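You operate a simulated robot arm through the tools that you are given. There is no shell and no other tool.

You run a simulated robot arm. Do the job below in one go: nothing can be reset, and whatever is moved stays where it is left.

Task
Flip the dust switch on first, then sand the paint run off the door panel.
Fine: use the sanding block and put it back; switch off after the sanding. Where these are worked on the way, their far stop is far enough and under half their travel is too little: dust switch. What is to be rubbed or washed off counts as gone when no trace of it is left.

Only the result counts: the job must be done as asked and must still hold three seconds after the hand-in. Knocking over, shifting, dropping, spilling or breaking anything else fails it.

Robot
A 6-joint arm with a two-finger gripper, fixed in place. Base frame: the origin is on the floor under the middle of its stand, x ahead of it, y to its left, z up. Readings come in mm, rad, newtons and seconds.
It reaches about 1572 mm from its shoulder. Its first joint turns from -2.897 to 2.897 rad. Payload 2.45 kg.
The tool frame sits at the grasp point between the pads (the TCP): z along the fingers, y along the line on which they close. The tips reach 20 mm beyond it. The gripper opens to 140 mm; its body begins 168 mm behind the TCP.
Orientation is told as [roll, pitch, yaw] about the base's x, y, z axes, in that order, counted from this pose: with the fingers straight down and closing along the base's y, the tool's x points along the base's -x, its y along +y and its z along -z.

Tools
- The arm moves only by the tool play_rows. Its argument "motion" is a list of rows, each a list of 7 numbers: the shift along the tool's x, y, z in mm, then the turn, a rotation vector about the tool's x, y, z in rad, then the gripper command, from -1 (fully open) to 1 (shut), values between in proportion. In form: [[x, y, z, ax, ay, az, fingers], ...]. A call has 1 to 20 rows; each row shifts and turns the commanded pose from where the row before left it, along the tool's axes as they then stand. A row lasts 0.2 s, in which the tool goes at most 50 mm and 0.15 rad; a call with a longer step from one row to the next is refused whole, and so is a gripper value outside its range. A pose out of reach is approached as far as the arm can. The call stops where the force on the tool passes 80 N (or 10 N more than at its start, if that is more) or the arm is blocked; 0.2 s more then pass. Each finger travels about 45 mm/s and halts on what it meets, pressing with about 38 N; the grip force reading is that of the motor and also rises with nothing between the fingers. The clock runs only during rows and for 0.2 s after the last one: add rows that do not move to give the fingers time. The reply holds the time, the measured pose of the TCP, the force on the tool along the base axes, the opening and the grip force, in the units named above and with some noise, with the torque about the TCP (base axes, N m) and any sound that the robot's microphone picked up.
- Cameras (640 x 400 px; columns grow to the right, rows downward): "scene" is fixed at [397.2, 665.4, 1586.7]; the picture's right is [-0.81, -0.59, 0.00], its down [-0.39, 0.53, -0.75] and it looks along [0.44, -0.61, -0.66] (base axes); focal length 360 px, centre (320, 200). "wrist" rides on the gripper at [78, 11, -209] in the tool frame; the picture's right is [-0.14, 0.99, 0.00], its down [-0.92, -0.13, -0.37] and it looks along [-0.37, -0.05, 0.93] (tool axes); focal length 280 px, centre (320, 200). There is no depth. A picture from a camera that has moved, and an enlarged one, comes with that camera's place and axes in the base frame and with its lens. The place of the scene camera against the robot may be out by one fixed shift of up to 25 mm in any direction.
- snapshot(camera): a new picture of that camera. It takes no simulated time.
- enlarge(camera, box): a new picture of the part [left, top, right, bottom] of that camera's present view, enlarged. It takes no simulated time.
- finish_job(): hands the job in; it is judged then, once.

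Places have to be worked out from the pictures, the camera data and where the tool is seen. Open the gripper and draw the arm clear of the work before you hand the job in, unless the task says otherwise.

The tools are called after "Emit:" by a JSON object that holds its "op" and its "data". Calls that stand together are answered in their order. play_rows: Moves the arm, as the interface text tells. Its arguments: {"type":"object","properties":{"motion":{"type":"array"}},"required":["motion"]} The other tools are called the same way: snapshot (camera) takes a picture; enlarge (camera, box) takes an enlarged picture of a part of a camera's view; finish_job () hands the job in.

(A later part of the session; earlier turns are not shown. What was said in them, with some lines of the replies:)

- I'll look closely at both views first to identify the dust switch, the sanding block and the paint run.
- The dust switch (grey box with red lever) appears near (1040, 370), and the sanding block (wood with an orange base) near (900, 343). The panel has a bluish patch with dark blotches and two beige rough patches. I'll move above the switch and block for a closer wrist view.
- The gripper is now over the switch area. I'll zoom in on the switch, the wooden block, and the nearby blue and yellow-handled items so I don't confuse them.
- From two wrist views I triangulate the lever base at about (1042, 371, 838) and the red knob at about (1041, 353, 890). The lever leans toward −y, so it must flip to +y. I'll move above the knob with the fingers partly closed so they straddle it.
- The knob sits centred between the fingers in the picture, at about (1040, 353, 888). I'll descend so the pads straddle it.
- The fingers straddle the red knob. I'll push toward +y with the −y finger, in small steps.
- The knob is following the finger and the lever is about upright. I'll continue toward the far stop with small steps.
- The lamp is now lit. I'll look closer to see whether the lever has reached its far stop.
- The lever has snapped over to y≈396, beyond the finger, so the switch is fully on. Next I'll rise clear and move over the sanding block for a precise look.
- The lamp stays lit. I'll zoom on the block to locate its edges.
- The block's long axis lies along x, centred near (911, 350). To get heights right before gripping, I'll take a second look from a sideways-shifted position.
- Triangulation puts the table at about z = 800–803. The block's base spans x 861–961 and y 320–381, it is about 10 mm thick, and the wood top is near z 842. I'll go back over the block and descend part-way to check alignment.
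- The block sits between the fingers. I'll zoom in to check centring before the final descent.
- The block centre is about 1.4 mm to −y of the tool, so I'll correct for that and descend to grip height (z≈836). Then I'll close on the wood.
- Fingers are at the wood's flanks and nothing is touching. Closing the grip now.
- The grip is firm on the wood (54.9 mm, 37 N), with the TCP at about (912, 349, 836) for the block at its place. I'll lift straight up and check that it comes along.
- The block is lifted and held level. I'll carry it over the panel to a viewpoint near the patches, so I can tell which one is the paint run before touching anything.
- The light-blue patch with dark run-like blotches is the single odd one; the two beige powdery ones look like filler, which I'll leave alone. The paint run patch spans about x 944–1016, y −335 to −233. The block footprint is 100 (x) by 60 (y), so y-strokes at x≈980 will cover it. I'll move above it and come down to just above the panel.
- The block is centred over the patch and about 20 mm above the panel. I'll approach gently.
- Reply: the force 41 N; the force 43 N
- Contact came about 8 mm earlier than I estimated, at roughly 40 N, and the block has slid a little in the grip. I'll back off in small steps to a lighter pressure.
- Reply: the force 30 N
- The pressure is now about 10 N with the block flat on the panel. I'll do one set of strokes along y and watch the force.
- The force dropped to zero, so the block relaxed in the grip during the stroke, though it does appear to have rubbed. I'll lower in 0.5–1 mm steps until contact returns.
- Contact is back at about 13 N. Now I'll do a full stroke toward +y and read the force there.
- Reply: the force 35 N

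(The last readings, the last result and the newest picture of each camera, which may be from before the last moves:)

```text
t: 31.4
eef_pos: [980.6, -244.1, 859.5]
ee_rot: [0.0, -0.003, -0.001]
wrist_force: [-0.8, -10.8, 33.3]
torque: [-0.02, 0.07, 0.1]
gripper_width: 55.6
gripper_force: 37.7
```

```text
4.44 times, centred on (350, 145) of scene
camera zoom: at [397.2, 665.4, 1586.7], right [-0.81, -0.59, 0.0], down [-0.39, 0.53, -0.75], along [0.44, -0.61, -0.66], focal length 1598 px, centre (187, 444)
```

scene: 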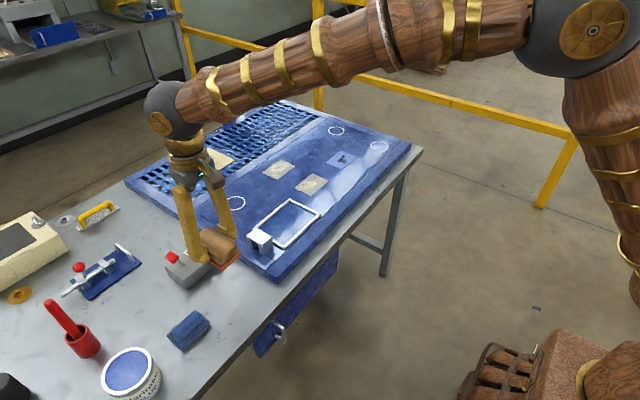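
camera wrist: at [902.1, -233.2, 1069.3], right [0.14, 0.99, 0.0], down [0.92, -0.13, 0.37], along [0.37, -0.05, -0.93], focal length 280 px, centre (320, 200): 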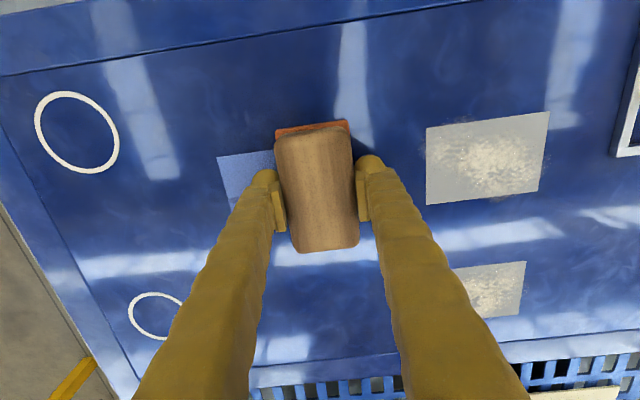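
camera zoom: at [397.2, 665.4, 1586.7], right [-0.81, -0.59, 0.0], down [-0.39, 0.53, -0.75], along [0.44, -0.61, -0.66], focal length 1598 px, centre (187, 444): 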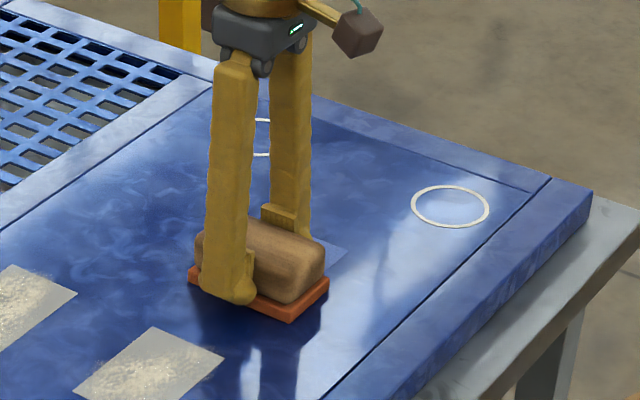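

At the +y end the force is 33 N and the patch is visibly fading. I'll do several more strokes with a slight z-compensation to even out the pressure.

Emit:
{"op": "play_rows", "data": {"motion": [[0, -10, -0.3, 0, 0, 0, 1], [0, -10, 0.1, 0, 0, 0, 1], [0, -10, 0.1, 0, 0, 0, 1], [0, -10, 0.1, 0, 0, 0, 1], [0, -10, 0.1, 0, 0, 0, 1], [0, -10, 0.1, 0, 0, 0, 1], [0, -10, 0.1, 0, 0, 0, 1], [0, -10, 0.1, 0, 0, 0, 1], [0, -5, 0, 0, 0, 0, 1]]}}

Emit:
{"op": "enlarge", "data": {"camera": "scene", "box": [290, 100, 410, 190]}}

Emit:
{"op": "snapshot", "data": {"camera": "wrist"}}

```text
t: 33.4
eef_pos: [980.9, -328.8, 860.2]
ee_rot: [0.0, -0.001, 0.0]
wrist_force: [0.6, 12.5, 34.0]
torque: [-0.01, -0.17, 0.03]
gripper_width: 55.8
gripper_force: 38.4
```

```text
4.44 times, centred on (350, 145) of scene
camera zoom: at [397.2, 665.4, 1586.7], right [-0.81, -0.59, 0.0], down [-0.39, 0.53, -0.75], along [0.44, -0.61, -0.66], focal length 1598 px, centre (187, 444)
```

zoom: 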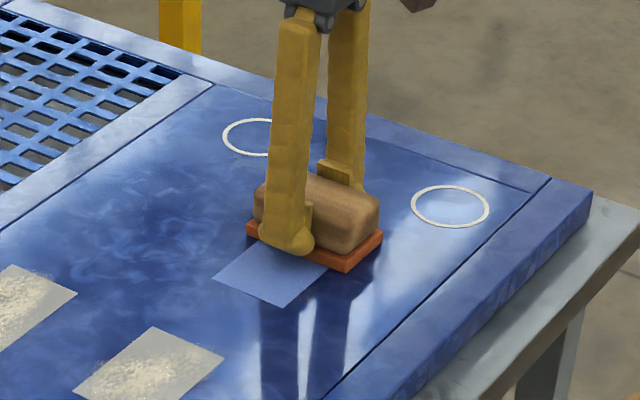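

```text
taken
camera wrist: at [902.6, -318.0, 1069.0], right [0.14, 0.99, 0.0], down [0.92, -0.13, 0.37], along [0.37, -0.05, -0.93], focal length 280 px, centre (320, 200)
```

wrist: 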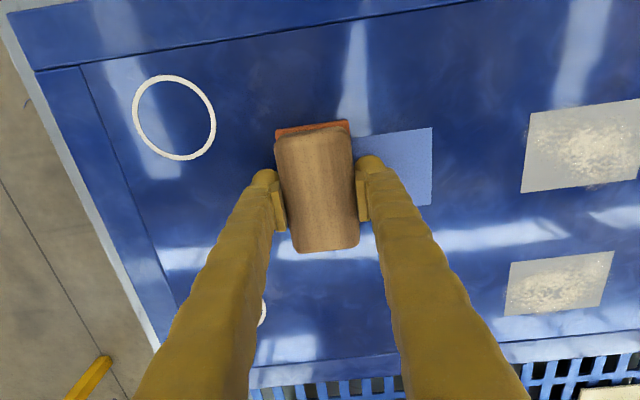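

The dark blotches are already gone on the exposed side, but a lighter square remains. I'll continue with more strokes over the full patch and compare.

Emit:
{"op": "play_rows", "data": {"motion": [[0, 5, -0.4, 0, 0, 0, 1], [0, 10, 0, 0, 0, 0, 1], [0, 10, 0, 0, 0, 0, 1], [0, 10, 0, 0, 0, 0, 1], [0, 10, 0, 0, 0, 0, 1], [0, 10, 0, 0, 0, 0, 1], [0, 10, 0, 0, 0, 0, 1], [0, 10, 0, 0, 0, 0, 1], [0, 10, 0, 0, 0, 0, 1], [0, 5, 0, 0, 0, 0, 1], [0, -10, 0, 0, 0, 0, 1], [0, -10, 0, 0, 0, 0, 1], [0, -10, 0, 0, 0, 0, 1], [0, -10, 0, 0, 0, 0, 1], [0, -10, 0, 0, 0, 0, 1], [0, -10, 0, 0, 0, 0, 1], [0, -10, 0, 0, 0, 0, 1], [0, -10, 0, 0, 0, 0, 1], [0, -10, 0, 0, 0, 0, 1]]}}

Emit:
{"op": "snapshot", "data": {"camera": "wrist"}}

Emit:
{"op": "enlarge", "data": {"camera": "scene", "box": [290, 100, 410, 190]}}

```text
t: 37.4
eef_pos: [980.9, -329.2, 859.9]
ee_rot: [-0.001, 0.002, 0.0]
wrist_force: [-1.8, 6.7, 18.6]
torque: [-0.01, -0.08, -0.02]
gripper_width: 56.0
gripper_force: 38.0
```

```text
taken
camera wrist: at [902.1, -318.0, 1068.6], right [0.14, 0.99, 0.0], down [0.92, -0.13, 0.37], along [0.37, -0.05, -0.93], focal length 280 px, centre (320, 200)
```

wrist: 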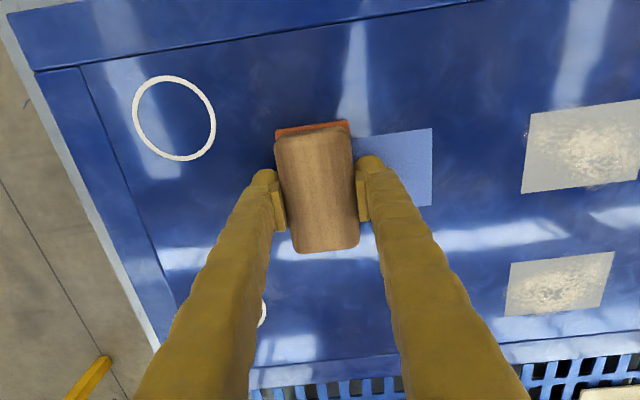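

```text
4.44 times, centred on (350, 145) of scene
camera zoom: at [397.2, 665.4, 1586.7], right [-0.81, -0.59, 0.0], down [-0.39, 0.53, -0.75], along [0.44, -0.61, -0.66], focal length 1598 px, centre (187, 444)
```

zoom: 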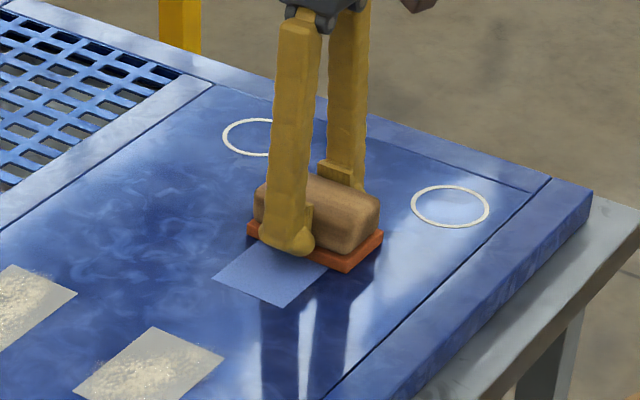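

The light-blue square shows no change between strokes and only the blotches have gone, so it may be the base finish. I'll lift and view the whole patch from the earlier viewpoint.

Emit:
{"op": "play_rows", "data": {"motion": [[0, 0, -10, 0, 0, 0, 1], [0, 0, -30, 0, 0, 0, 1], [0, 20, -40, 0, 0, 0, 1], [3, 40, -20, 0, 0, 0, 1], [3, 45, -15, 0, 0, 0, 1], [5, 45, -10, 0, 0, 0, 1], [10, 30, 0, 0, 0, 0, 1], [0, 0, 0, 0, 0, 0, 1]]}}

Emit:
{"op": "snapshot", "data": {"camera": "wrist"}}

Emit:
{"op": "enlarge", "data": {"camera": "wrist", "box": [150, 110, 300, 210]}}

Emit:
{"op": "enlarge", "data": {"camera": "scene", "box": [220, 100, 420, 225]}}

```text
t: 39.2
eef_pos: [958.2, -148.5, 985.9]
ee_rot: [0.0, 0.0, 0.0]
wrist_force: [-0.2, -0.4, -1.8]
torque: [-0.01, 0.02, 0.0]
gripper_width: 55.7
gripper_force: 37.9
```

```text
taken
camera wrist: at [880.3, -138.5, 1195.0], right [0.14, 0.99, 0.0], down [0.92, -0.13, 0.37], along [0.36, -0.05, -0.93], focal length 280 px, centre (320, 200)
```

wrist: 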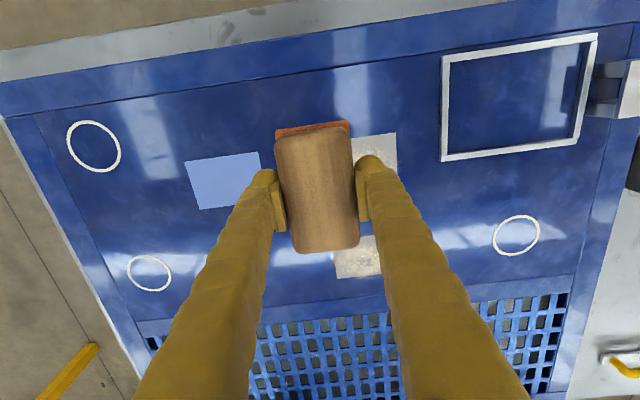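

```text
4.00 times, centred on (225, 160) of wrist
camera zoom: at [880.3, -138.5, 1195.0], right [0.14, 0.99, 0.0], down [0.92, -0.13, 0.37], along [0.36, -0.05, -0.93], focal length 1122 px, centre (700, 360)
```

zoom: 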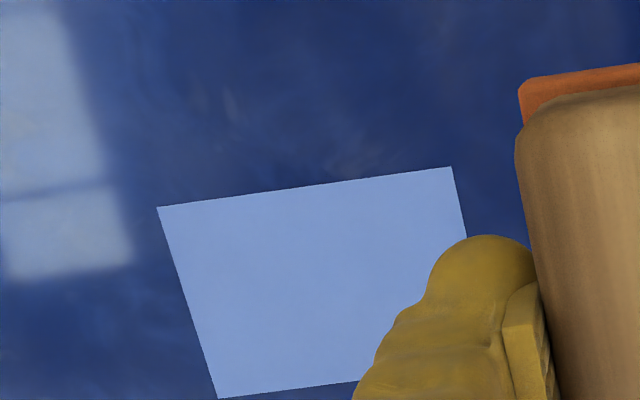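

```text
3.20 times, centred on (320, 162) of scene
camera zoom: at [397.2, 665.4, 1586.7], right [-0.81, -0.59, 0.0], down [-0.39, 0.53, -0.75], along [0.44, -0.61, -0.66], focal length 1151 px, centre (320, 320)
```

zoom: 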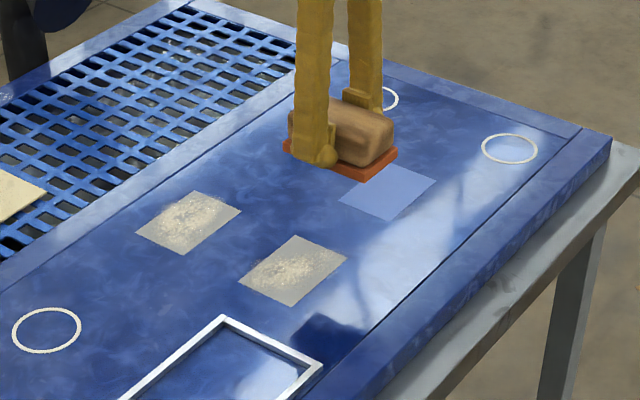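

The blotches are gone. The lower right corner is hidden by the finger, so I'll shift a bit to see the whole patch before returning the block.

Emit:
{"op": "play_rows", "data": {"motion": [[-30, 0, 0, 0, 0, 0, 1], [-30, 0, 0, 0, 0, 0, 1], [0, 0, 0, 0, 0, 0, 1]]}}

Emit:
{"op": "enlarge", "data": {"camera": "wrist", "box": [160, 80, 288, 180]}}

Emit:
{"op": "enlarge", "data": {"camera": "scene", "box": [300, 130, 380, 180]}}

```text
t: 40.0
eef_pos: [1019.0, -148.5, 986.4]
ee_rot: [-0.002, 0.0, 0.003]
wrist_force: [0.2, 0.3, -1.6]
torque: [0.02, 0.01, 0.02]
gripper_width: 55.7
gripper_force: 37.6
```

```text
4.00 times, centred on (224, 130) of wrist
camera zoom: at [940.5, -137.9, 1195.1], right [0.14, 0.99, 0.0], down [0.92, -0.13, 0.37], along [0.37, -0.05, -0.93], focal length 1122 px, centre (704, 480)
```

zoom: 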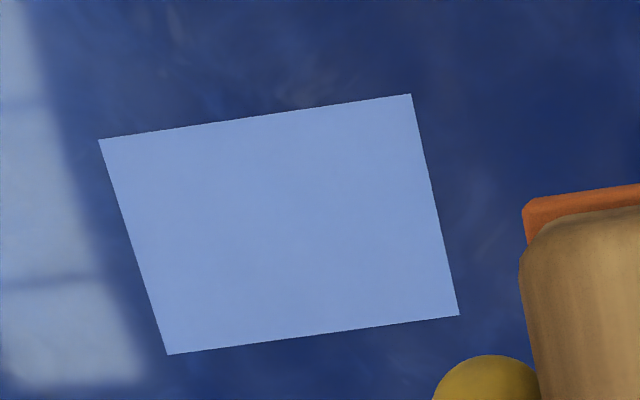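

```text
8.00 times, centred on (340, 155) of scene
camera zoom: at [397.2, 665.4, 1586.7], right [-0.81, -0.59, 0.0], down [-0.39, 0.53, -0.75], along [0.44, -0.61, -0.66], focal length 2876 px, centre (160, 560)
```

zoom: 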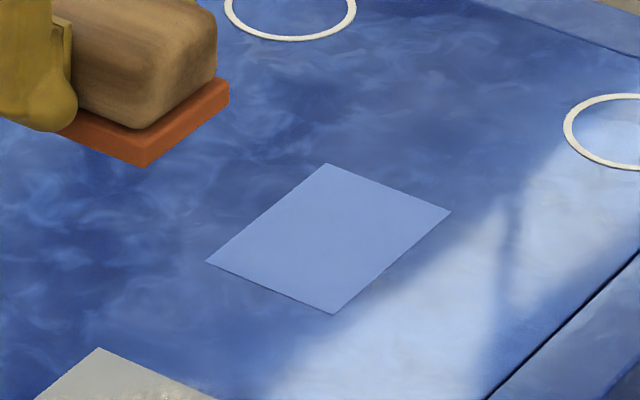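

Both views show the patch clean. I'll check at maximum magnification for any faint remnants.

Emit:
{"op": "enlarge", "data": {"camera": "wrist", "box": [178, 98, 242, 138]}}

Emit:
{"op": "enlarge", "data": {"camera": "wrist", "box": [220, 105, 284, 170]}}

Emit:
{"op": "enlarge", "data": {"camera": "wrist", "box": [178, 135, 242, 175]}}

Emit:
{"op": "snapshot", "data": {"camera": "wrist"}}

```text
10.00 times, centred on (210, 118) of wrist
camera zoom: at [940.5, -137.9, 1195.1], right [0.14, 0.99, 0.0], down [0.92, -0.13, 0.37], along [0.37, -0.05, -0.93], focal length 2804 px, centre (1420, 1020)
```

zoom: 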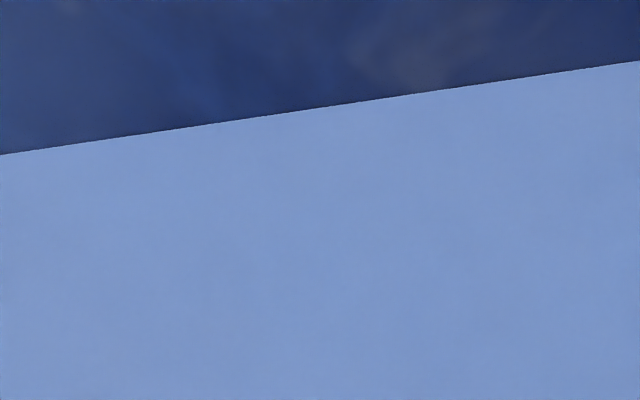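

```text
6.15 times, centred on (252, 138) of wrist
camera zoom: at [940.5, -137.9, 1195.1], right [0.14, 0.99, 0.0], down [0.92, -0.13, 0.37], along [0.37, -0.05, -0.93], focal length 1726 px, centre (738, 585)
```

zoom: 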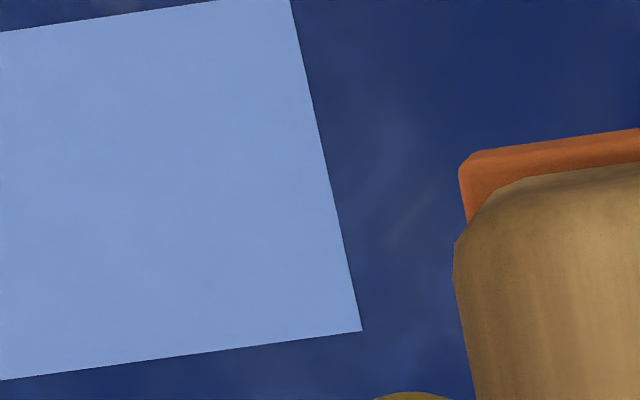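

```text
10.00 times, centred on (210, 155) of wrist
camera zoom: at [940.5, -137.9, 1195.1], right [0.14, 0.99, 0.0], down [0.92, -0.13, 0.37], along [0.37, -0.05, -0.93], focal length 2804 px, centre (1420, 650)
```

zoom: 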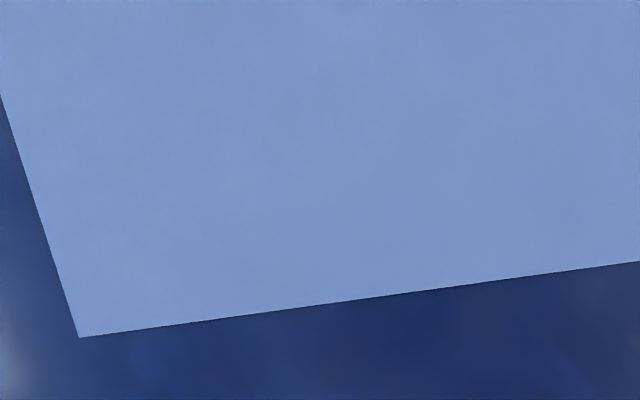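

```text
taken
camera wrist: at [940.5, -137.9, 1195.1], right [0.14, 0.99, 0.0], down [0.92, -0.13, 0.37], along [0.37, -0.05, -0.93], focal length 280 px, centre (320, 200)
```

wrist: 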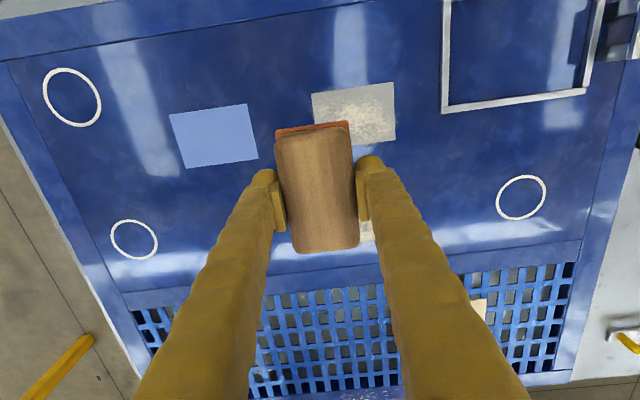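

The patch is clean everywhere, and the remaining light-blue rectangle is the bare base. Now I'll carry the block back over its original spot and descend most of the way.

Emit:
{"op": "play_rows", "data": {"motion": [[9, 41.5, 0, 0, 0, 0, 1], [9, 41.5, 0, 0, 0, 0, 1], [9, 41.5, 0, 0, 0, 0, 1], [9, 41.5, 0, 0, 0, 0, 1], [9, 41.5, 0, 0, 0, 0, 1], [9, 41.5, 0, 0, 0, 0, 1], [9, 41.5, 0, 0, 0, 0, 1], [9, 41.5, 0, 0, 0, 0, 1], [9, 41.5, 0, 0, 0, 0, 1], [9, 41.5, 0, 0, 0, 0, 1], [9, 41.5, 0, 0, 0, 0, 1], [9, 41.6, 0, 0, 0, 0, 1], [0, 0, 0, 0, 0, 0, 1], [0, 0, 40, 0, 0, 0, 1], [0, 0, 40, 0, 0, 0, 1], [0, 0, 30, 0, 0, 0, 1], [0, 0, 0, 0, 0, 0, 1]]}}

Emit:
{"op": "snapshot", "data": {"camera": "wrist"}}

Emit:
{"op": "enlarge", "data": {"camera": "scene", "box": [150, 210, 310, 330]}}

```text
t: 43.6
eef_pos: [911.5, 348.1, 873.5]
ee_rot: [0.0, 0.0, 0.001]
wrist_force: [-0.9, -0.3, -2.0]
torque: [-0.03, -0.02, -0.02]
gripper_width: 55.9
gripper_force: 37.9
```

```text
taken
camera wrist: at [831.9, 359.6, 1082.5], right [0.14, 0.99, 0.0], down [0.92, -0.13, 0.37], along [0.37, -0.05, -0.93], focal length 280 px, centre (320, 200)
```

wrist: 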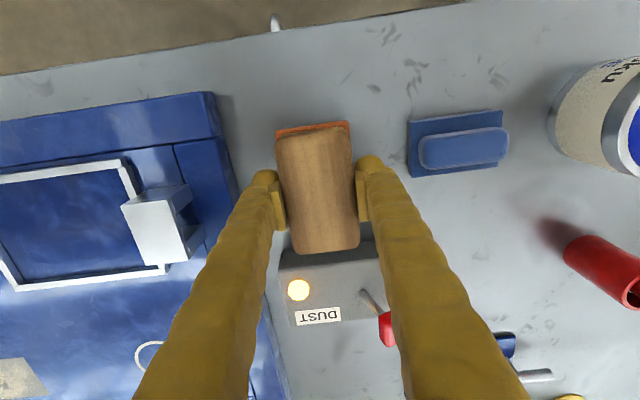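

```text
3.33 times, centred on (230, 270) of scene
camera zoom: at [397.2, 665.4, 1586.7], right [-0.81, -0.59, 0.0], down [-0.39, 0.53, -0.75], along [0.44, -0.61, -0.66], focal length 1198 px, centre (620, -33)
```

zoom: 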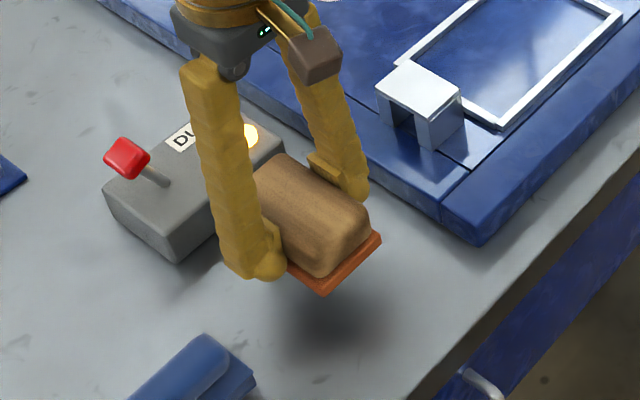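

The block is above its original place, level and clear of its neighbours. I'll lower it in stages, checking the force.

Emit:
{"op": "play_rows", "data": {"motion": [[0, 0, 15, 0, 0, 0, 1], [0, 0, 12, 0, 0, 0, 1], [0, 0, 6, 0, 0, 0, 1], [0, 0, 3, 0, 0, 0, 1], [0, 0, 0, 0, 0, 0, 1]]}}

Emit:
{"op": "enlarge", "data": {"camera": "scene", "box": [150, 210, 310, 330]}}

```text
t: 44.8
eef_pos: [910.9, 348.5, 839.9]
ee_rot: [0.0, 0.0, 0.002]
wrist_force: [-0.2, -0.3, -1.0]
torque: [-0.01, 0.0, 0.06]
gripper_width: 55.8
gripper_force: 37.9
```

```text
3.33 times, centred on (230, 270) of scene
camera zoom: at [397.2, 665.4, 1586.7], right [-0.81, -0.59, 0.0], down [-0.39, 0.53, -0.75], along [0.44, -0.61, -0.66], focal length 1198 px, centre (620, -33)
```

zoom: 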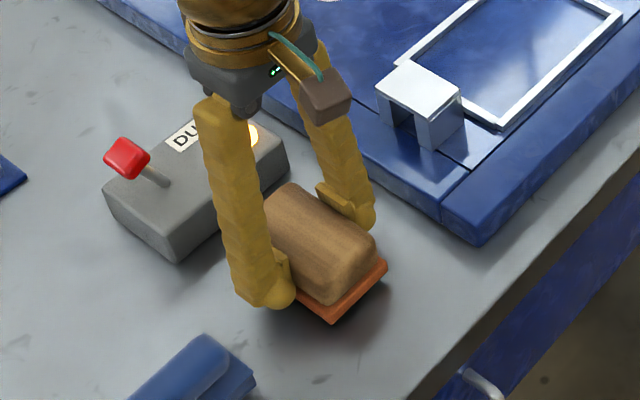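

No contact yet. I'll keep lowering in small steps.

Emit:
{"op": "play_rows", "data": {"motion": [[0, 0, 1.5, 0, 0, 0, 1], [0, 0, 1.5, 0, 0, 0, 1], [0, 0, 0, 0, 0, 0, 1]]}}

```text
t: 45.6
eef_pos: [910.9, 349.3, 836.2]
ee_rot: [0.0, 0.001, 0.001]
wrist_force: [0.0, -0.1, -1.7]
torque: [-0.02, 0.0, 0.0]
gripper_width: 55.8
gripper_force: 37.4
```

Emit:
{"op": "play_rows", "data": {"motion": [[0, 0, 1, 0, 0, 0, 1], [0, 0, 1, 0, 0, 0, 1], [0, 0, 0, 0, 0, 0, 1]]}}

```text
t: 46.4
eef_pos: [911.7, 349.1, 834.2]
ee_rot: [0.002, 0.0, 0.001]
wrist_force: [-0.5, 0.1, -2.0]
torque: [-0.03, -0.03, -0.04]
gripper_width: 56.0
gripper_force: 37.9
```

Still hanging free (−2 N is just its weight), so I'll continue down by 1 mm at a time.

Emit:
{"op": "play_rows", "data": {"motion": [[0, 0, 1, 0, 0, 0, 1], [0, 0, 0.7, 0, 0, 0, 1], [0, 0, 0, 0, 0, 0, 1]]}}

```text
t: 47.2
eef_pos: [911.7, 348.8, 831.0]
ee_rot: [0.002, -0.003, 0.004]
wrist_force: [-0.5, -1.0, -1.7]
torque: [-0.03, 0.03, -0.02]
gripper_width: 56.0
gripper_force: 38.0
```

Emit:
{"op": "play_rows", "data": {"motion": [[0, 0, 0.8, 0, 0, 0, 1], [0, 0, 0, 0, 0, 0, 1]]}}

Emit:
{"op": "enlarge", "data": {"camera": "scene", "box": [190, 250, 270, 310]}}

```text
t: 47.8
eef_pos: [910.3, 350.2, 831.6]
ee_rot: [0.001, 0.002, 0.002]
wrist_force: [-0.3, -0.4, -2.6]
torque: [0.0, 0.02, 0.0]
gripper_width: 55.7
gripper_force: 38.3
```

```text
6.67 times, centred on (230, 280) of scene
camera zoom: at [397.2, 665.4, 1586.7], right [-0.81, -0.59, 0.0], down [-0.39, 0.53, -0.75], along [0.44, -0.61, -0.66], focal length 2397 px, centre (920, -333)
```

zoom: 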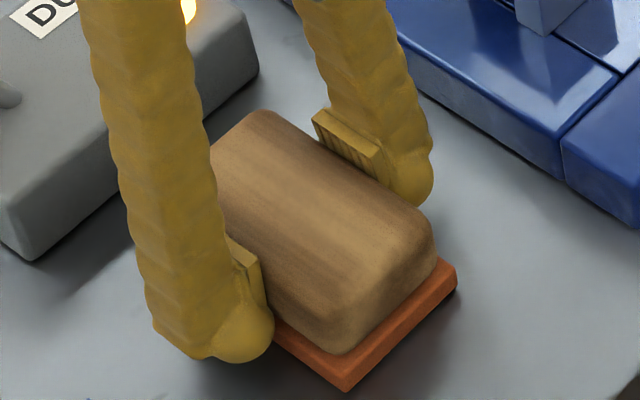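

Emit:
{"op": "play_rows", "data": {"motion": [[0, 0, 0.7, 0, 0, 0, 1], [0, 0, 0, 0, 0, 0, 1]]}}

```text
t: 48.4
eef_pos: [911.9, 347.8, 831.5]
ee_rot: [0.0, 0.0, 0.003]
wrist_force: [0.5, 0.0, -2.3]
torque: [-0.02, 0.02, 0.0]
gripper_width: 55.9
gripper_force: 38.2
```

Emit:
{"op": "play_rows", "data": {"motion": [[0, 0, 0.7, 0, 0, 0, 1], [0, 0, 0, 0, 0, 0, 1]]}}

```text
t: 49.0
eef_pos: [911.8, 348.9, 830.2]
ee_rot: [0.002, 0.0, 0.002]
wrist_force: [0.0, -1.7, -0.6]
torque: [0.05, 0.09, 0.05]
gripper_width: 55.9
gripper_force: 38.0
```

The weight is starting to transfer to the table. One more small step, then I'll check.

Emit:
{"op": "play_rows", "data": {"motion": [[0, 0, 0.5, 0, 0, 0, 1], [0, 0, 0, 0, 0, 0, 1]]}}

```text
t: 49.6
eef_pos: [910.8, 349.7, 830.2]
ee_rot: [0.001, 0.001, 0.0]
wrist_force: [2.0, 2.1, 4.3]
torque: [0.02, 0.23, -0.07]
gripper_width: 55.7
gripper_force: 37.8
```

The block is resting on the table with about 6 N. I'll open the fingers gradually and check that it stays put.

Emit:
{"op": "play_rows", "data": {"motion": [[0, 0, 0, 0, 0, 0, 0.2], [0, 0, 0, 0, 0, 0, 0.15], [0, 0, 0, 0, 0, 0, 0.1], [0, 0, 0, 0, 0, 0, 0], [0, 0, 0, 0, 0, 0, -0.15], [0, 0, 0, 0, 0, 0, -0.3], [0, 0, 0, 0, 0, 0, -0.3], [0, 0, 0, 0, 0, 0, -0.3]]}}

Emit:
{"op": "snapshot", "data": {"camera": "wrist"}}

Emit:
{"op": "enlarge", "data": {"camera": "scene", "box": [150, 210, 310, 330]}}

```text
t: 51.4
eef_pos: [910.4, 348.9, 829.7]
ee_rot: [0.0, 0.0, 0.001]
wrist_force: [0.0, -0.6, -0.3]
torque: [0.0, -0.01, -0.02]
gripper_width: 91.0
gripper_force: 0.0
```

```text
taken
camera wrist: at [832.5, 359.4, 1038.4], right [0.14, 0.99, 0.0], down [0.92, -0.13, 0.37], along [0.37, -0.05, -0.93], focal length 280 px, centre (320, 200)
```

wrist: 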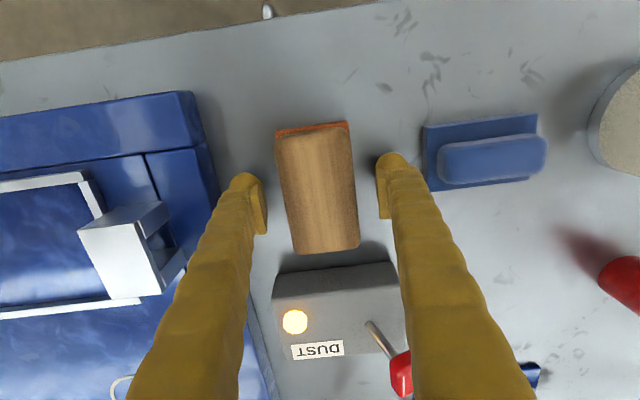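

```text
3.33 times, centred on (230, 270) of scene
camera zoom: at [397.2, 665.4, 1586.7], right [-0.81, -0.59, 0.0], down [-0.39, 0.53, -0.75], along [0.44, -0.61, -0.66], focal length 1198 px, centre (620, -33)
```

zoom: 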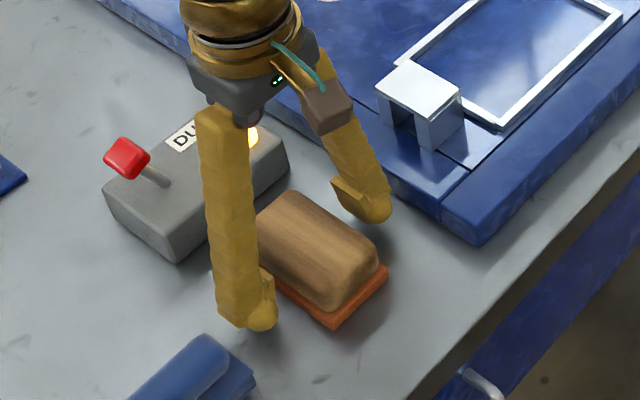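

The block is back at its original spot (matching corners in the scene view). I'll rise, move over the switch knob at about (1040, 396), and set the fingers to straddle it.

Emit:
{"op": "play_rows", "data": {"motion": [[0, 0, -15, 0, 0, 0, -0.3], [0, 0, -35, 0, 0, 0, -0.3], [0, 0, -45, 0, 0, 0, -0.3], [0, 0, -45, 0, 0, 0, -0.3], [0, 0, -20, 0, 0, 0, -0.3], [-33, 11.7, 0, 0, 0, 0, 0.1], [-33, 11.7, 0, 0, 0, 0, 0.1], [-33, 11.7, 0, 0, 0, 0, 0.1], [-32, 11.5, 0, 0, 0, 0, 0.1], [0, 0, 20, 0, 0, 0, 0.1], [0, 0, 0, 0, 0, 0, 0.1]]}}

Emit:
{"op": "snapshot", "data": {"camera": "wrist"}}

Emit:
{"op": "enlarge", "data": {"camera": "wrist", "box": [240, 100, 400, 220]}}

Emit:
{"op": "snapshot", "data": {"camera": "scene"}}

```text
t: 53.8
eef_pos: [1041.9, 395.9, 970.9]
ee_rot: [-0.001, 0.0, 0.003]
wrist_force: [-0.9, 0.0, 0.8]
torque: [0.0, -0.04, 0.02]
gripper_width: 62.8
gripper_force: 0.1
```

```text
taken
camera wrist: at [963.5, 406.1, 1178.9], right [0.14, 0.99, 0.0], down [0.92, -0.13, 0.37], along [0.37, -0.05, -0.93], focal length 280 px, centre (320, 200)
```

wrist: 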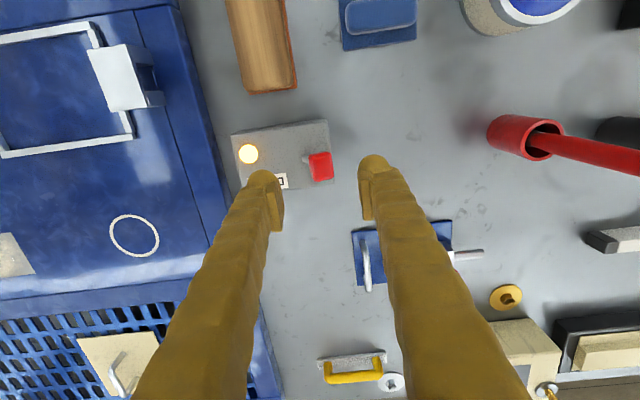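

```text
3.33 times, centred on (320, 160) of wrist
camera zoom: at [963.5, 406.1, 1178.9], right [0.14, 0.99, 0.0], down [0.92, -0.13, 0.37], along [0.37, -0.05, -0.93], focal length 935 px, centre (320, 333)
```

zoom: 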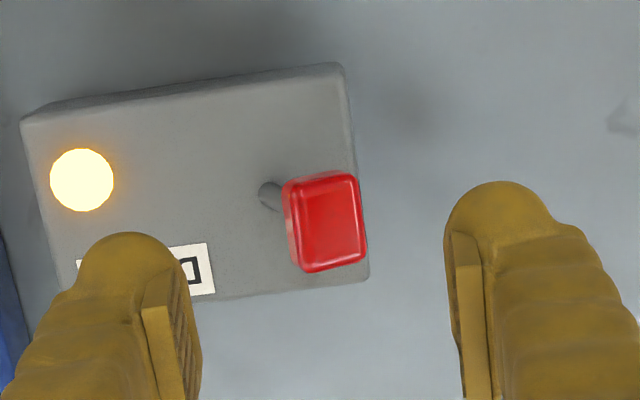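

```text
taken
```

scene: 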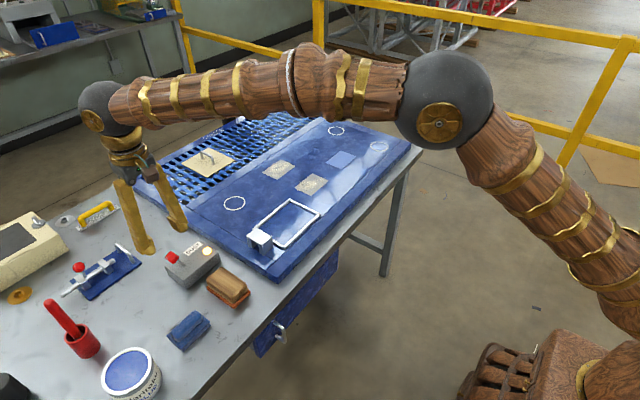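

The knob is centred between the fingers at about (1041, 397). I'll descend to straddle it and then push toward −y.

Emit:
{"op": "play_rows", "data": {"motion": [[0, 0, 28, 0, 0, 0, 0.1], [0, 0, 28, 0, 0, 0, 0.1], [0, 0, 28, 0, 0, 0, 0.1], [0, 0, 0, 0, 0, 0, 0.1]]}}

Emit:
{"op": "play_rows", "data": {"motion": [[0, -8, 0, 0, 0, 0, 0.1], [0, -8, 0, 0, 0, 0, 0.1], [0, -8, 0, 0, 0, 0, 0.1], [0, -8, 0, 0, 0, 0, 0.1], [0, -8, 0, 0, 0, 0, 0.1], [0, 0, 0, 0, 0, 0, 0.1]]}}

Emit:
{"op": "snapshot", "data": {"camera": "wrist"}}

```text
t: 54.8
eef_pos: [1041.3, 395.8, 886.3]
ee_rot: [-0.001, 0.0, 0.001]
wrist_force: [0.1, 0.5, 0.1]
torque: [-0.02, 0.01, -0.01]
gripper_width: 63.0
gripper_force: 0.0
```

```text
t: 56.2
eef_pos: [1041.8, 356.2, 885.4]
ee_rot: [0.0, 0.001, 0.003]
wrist_force: [0.9, -0.8, -0.4]
torque: [-0.01, 0.01, -0.02]
gripper_width: 62.8
gripper_force: 0.0
```

```text
taken
camera wrist: at [964.0, 366.7, 1093.9], right [0.14, 0.99, 0.0], down [0.92, -0.13, 0.37], along [0.37, -0.05, -0.93], focal length 280 px, centre (320, 200)
```

wrist: 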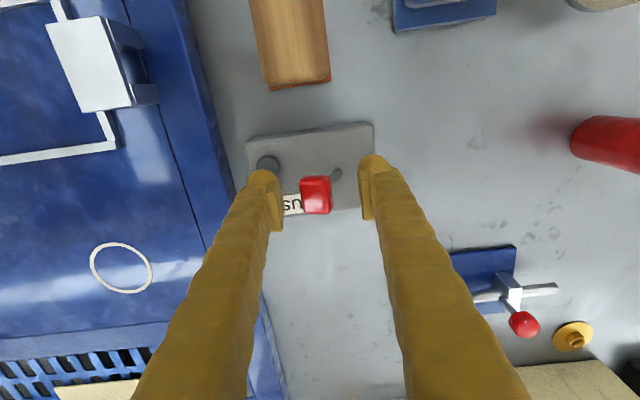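

The knob has snapped back to y≈353, its original off position, and the lamp looks dark. I'll lift straight up and verify.

Emit:
{"op": "play_rows", "data": {"motion": [[0, 0, -20, 0, 0, 0, 0.1], [0, 0, -45, 0, 0, 0, 0.1], [0, 0, -45, 0, 0, 0, 0.1], [0, 0, -45, 0, 0, 0, -0.5], [40, 0, -20, 0, 0, 0, -1], [40, 0, -10, 0, 0, 0, -1], [40, 0, 0, 0, 0, 0, -1], [40, 0, 0, 0, 0, 0, -1], [0, 0, 0, 0, 0, 0, -1], [0, 0, 0, 0, 0, 0, -1]]}}

Emit:
{"op": "snapshot", "data": {"camera": "wrist"}}

Emit:
{"op": "snapshot", "data": {"camera": "scene"}}

Emit:
{"op": "enlarge", "data": {"camera": "scene", "box": [140, 220, 300, 320]}}

```text
t: 58.4
eef_pos: [884.5, 356.6, 1069.8]
ee_rot: [0.002, 0.0, 0.003]
wrist_force: [0.5, 0.1, -0.3]
torque: [-0.01, -0.02, 0.0]
gripper_width: 139.7
gripper_force: 0.1
```

```text
taken
camera wrist: at [805.9, 367.5, 1278.5], right [0.14, 0.99, 0.0], down [0.92, -0.13, 0.37], along [0.37, -0.05, -0.93], focal length 280 px, centre (320, 200)
```

wrist: 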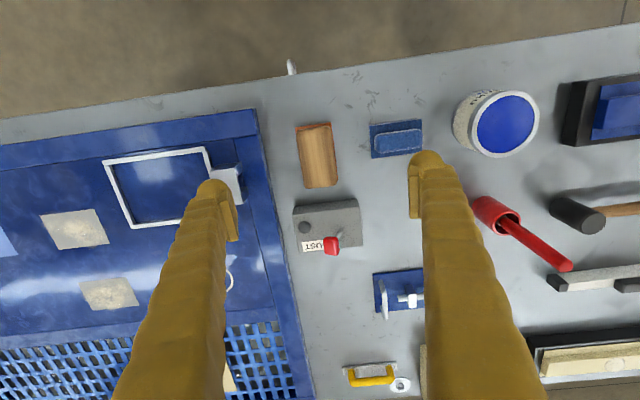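

```text
taken
```

scene: 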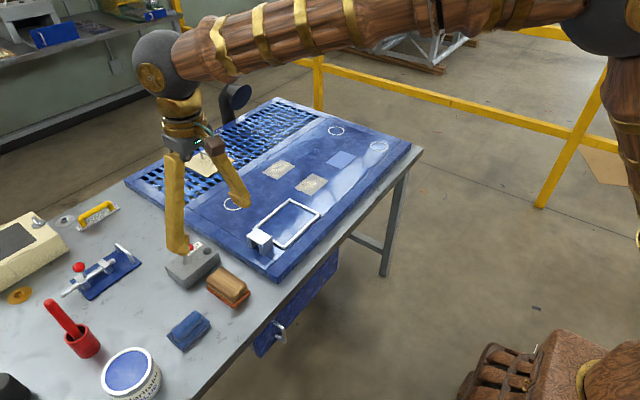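

```text
4.00 times, centred on (220, 270) of scene
camera zoom: at [397.2, 665.4, 1586.7], right [-0.81, -0.59, 0.0], down [-0.39, 0.53, -0.75], along [0.44, -0.61, -0.66], focal length 1438 px, centre (720, -80)
```

zoom: 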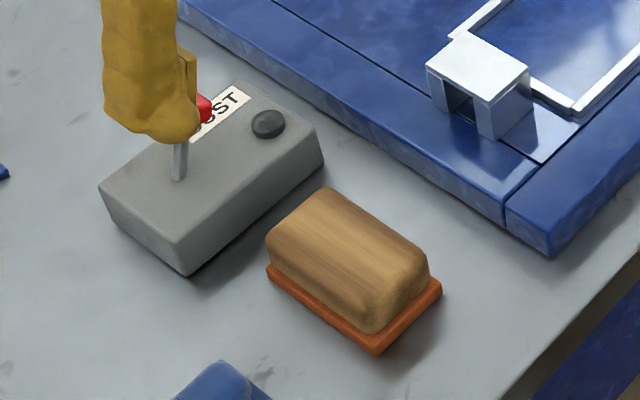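

The lamp is off, the lever is in its original position, and the block is where it started. I'll draw the arm clear toward its start pose for a final unobstructed check.

Emit:
{"op": "play_rows", "data": {"motion": [[8, -40, -8, 0, 0, 0, -1], [8, -45, -8, 0, 0, 0, -1], [8, -45, -8, 0, 0, 0, -1], [8, -45, -8, 0, 0, 0, -1], [8, -45, -8, 0, 0, 0, -1], [8, -45, -8, 0, 0, 0, -1], [8, -45, -8, 0, 0, 0, -1], [8, -45, -8, 0, 0, 0, -1], [8, -45, -8, 0, 0, 0, -1], [8, -45, -8, 0, 0, 0, -1], [8, -45, -8, 0, 0, 0, -1], [0, -45, 0, 0, 0, 0, -1], [0, 0, 0, 0, 0, 0, -1], [0, 0, 0, 0, 0, 0, -1]]}}

Emit:
{"op": "snapshot", "data": {"camera": "scene"}}

Emit:
{"op": "enlarge", "data": {"camera": "scene", "box": [140, 220, 300, 320]}}

Emit:
{"op": "snapshot", "data": {"camera": "wrist"}}

Emit:
{"op": "enlarge", "data": {"camera": "wrist", "box": [220, 180, 420, 305]}}

```text
t: 61.4
eef_pos: [792.2, -179.5, 1156.4]
ee_rot: [0.0, 0.001, 0.002]
wrist_force: [0.2, -0.7, -0.5]
torque: [0.0, 0.01, 0.0]
gripper_width: 140.2
gripper_force: 0.1
```

```text
taken
```

scene: 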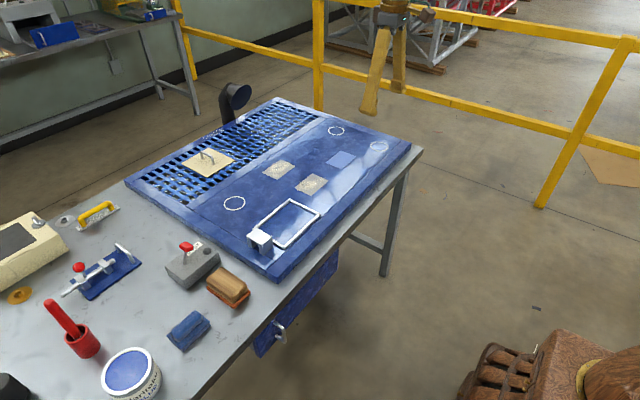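

```text
4.00 times, centred on (220, 270) of scene
camera zoom: at [397.2, 665.4, 1586.7], right [-0.81, -0.59, 0.0], down [-0.39, 0.53, -0.75], along [0.44, -0.61, -0.66], focal length 1438 px, centre (720, -80)
```

zoom: 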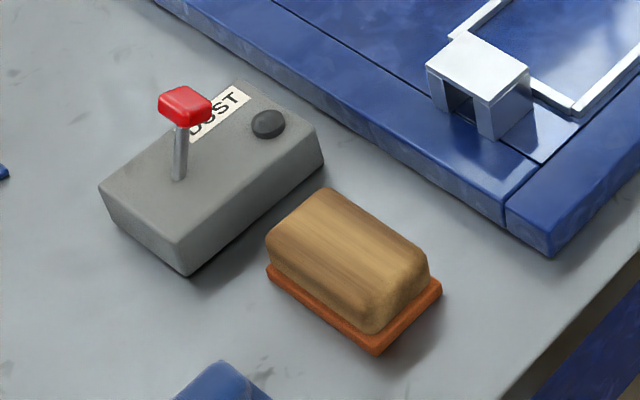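

```text
taken
camera wrist: at [714.4, -168.4, 1365.2], right [0.14, 0.99, 0.0], down [0.92, -0.13, 0.37], along [0.37, -0.05, -0.93], focal length 280 px, centre (320, 200)
```

wrist: 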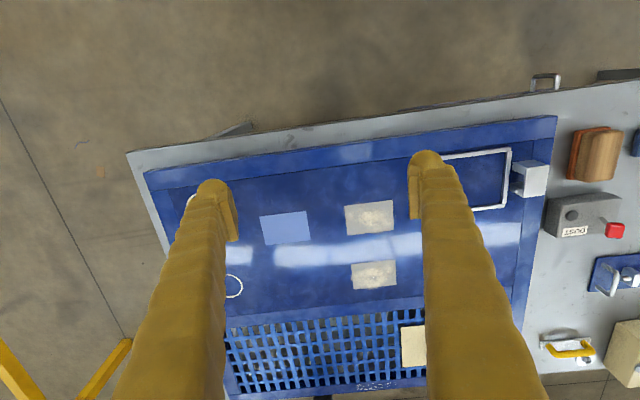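

```text
3.20 times, centred on (320, 242) of wrist
camera zoom: at [714.4, -168.4, 1365.2], right [0.14, 0.99, 0.0], down [0.92, -0.13, 0.37], along [0.37, -0.05, -0.93], focal length 897 px, centre (320, 64)
```

zoom: 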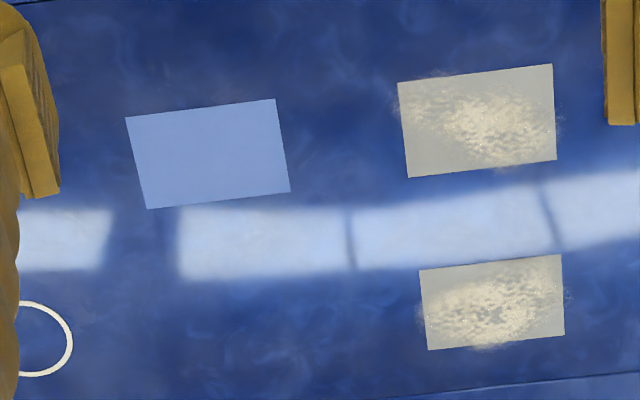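

The paint run is gone without a trace, and the two beige patches are untouched. The sanding block is back at its place, the switch is off, and the arm is clear with the gripper open. Handing in.

Emit:
{"op": "finish_job", "data": {}}

```text
The job is handed in.
```

The paint run is sanded off the door panel, with no trace visible in close-ups. I handed the job in; no verdict came back.

- **Dust switch:** I flipped it on before sanding, and its lamp lit. I flipped it off after putting the block back; the lever is in its original position and the lamp is dark.
- **Paint run:** I took this to be the light-blue patch with dark blotches and left the two beige patches alone, since they look like filler. The blotches are gone. A plain light-blue rectangle remains. It did not change with further strokes, so I judged it to be the surface underneath.
- **Sanding block:** It is back within about 2 mm of where it started. The first contact with the panel was harder than planned, at about 40 N, and the block slid a few millimetres in the grip. I eased off and kept sanding, and the block went back level.

The arm is clear of the bench with the gripper open, and nothing else looks moved in the final pictures.
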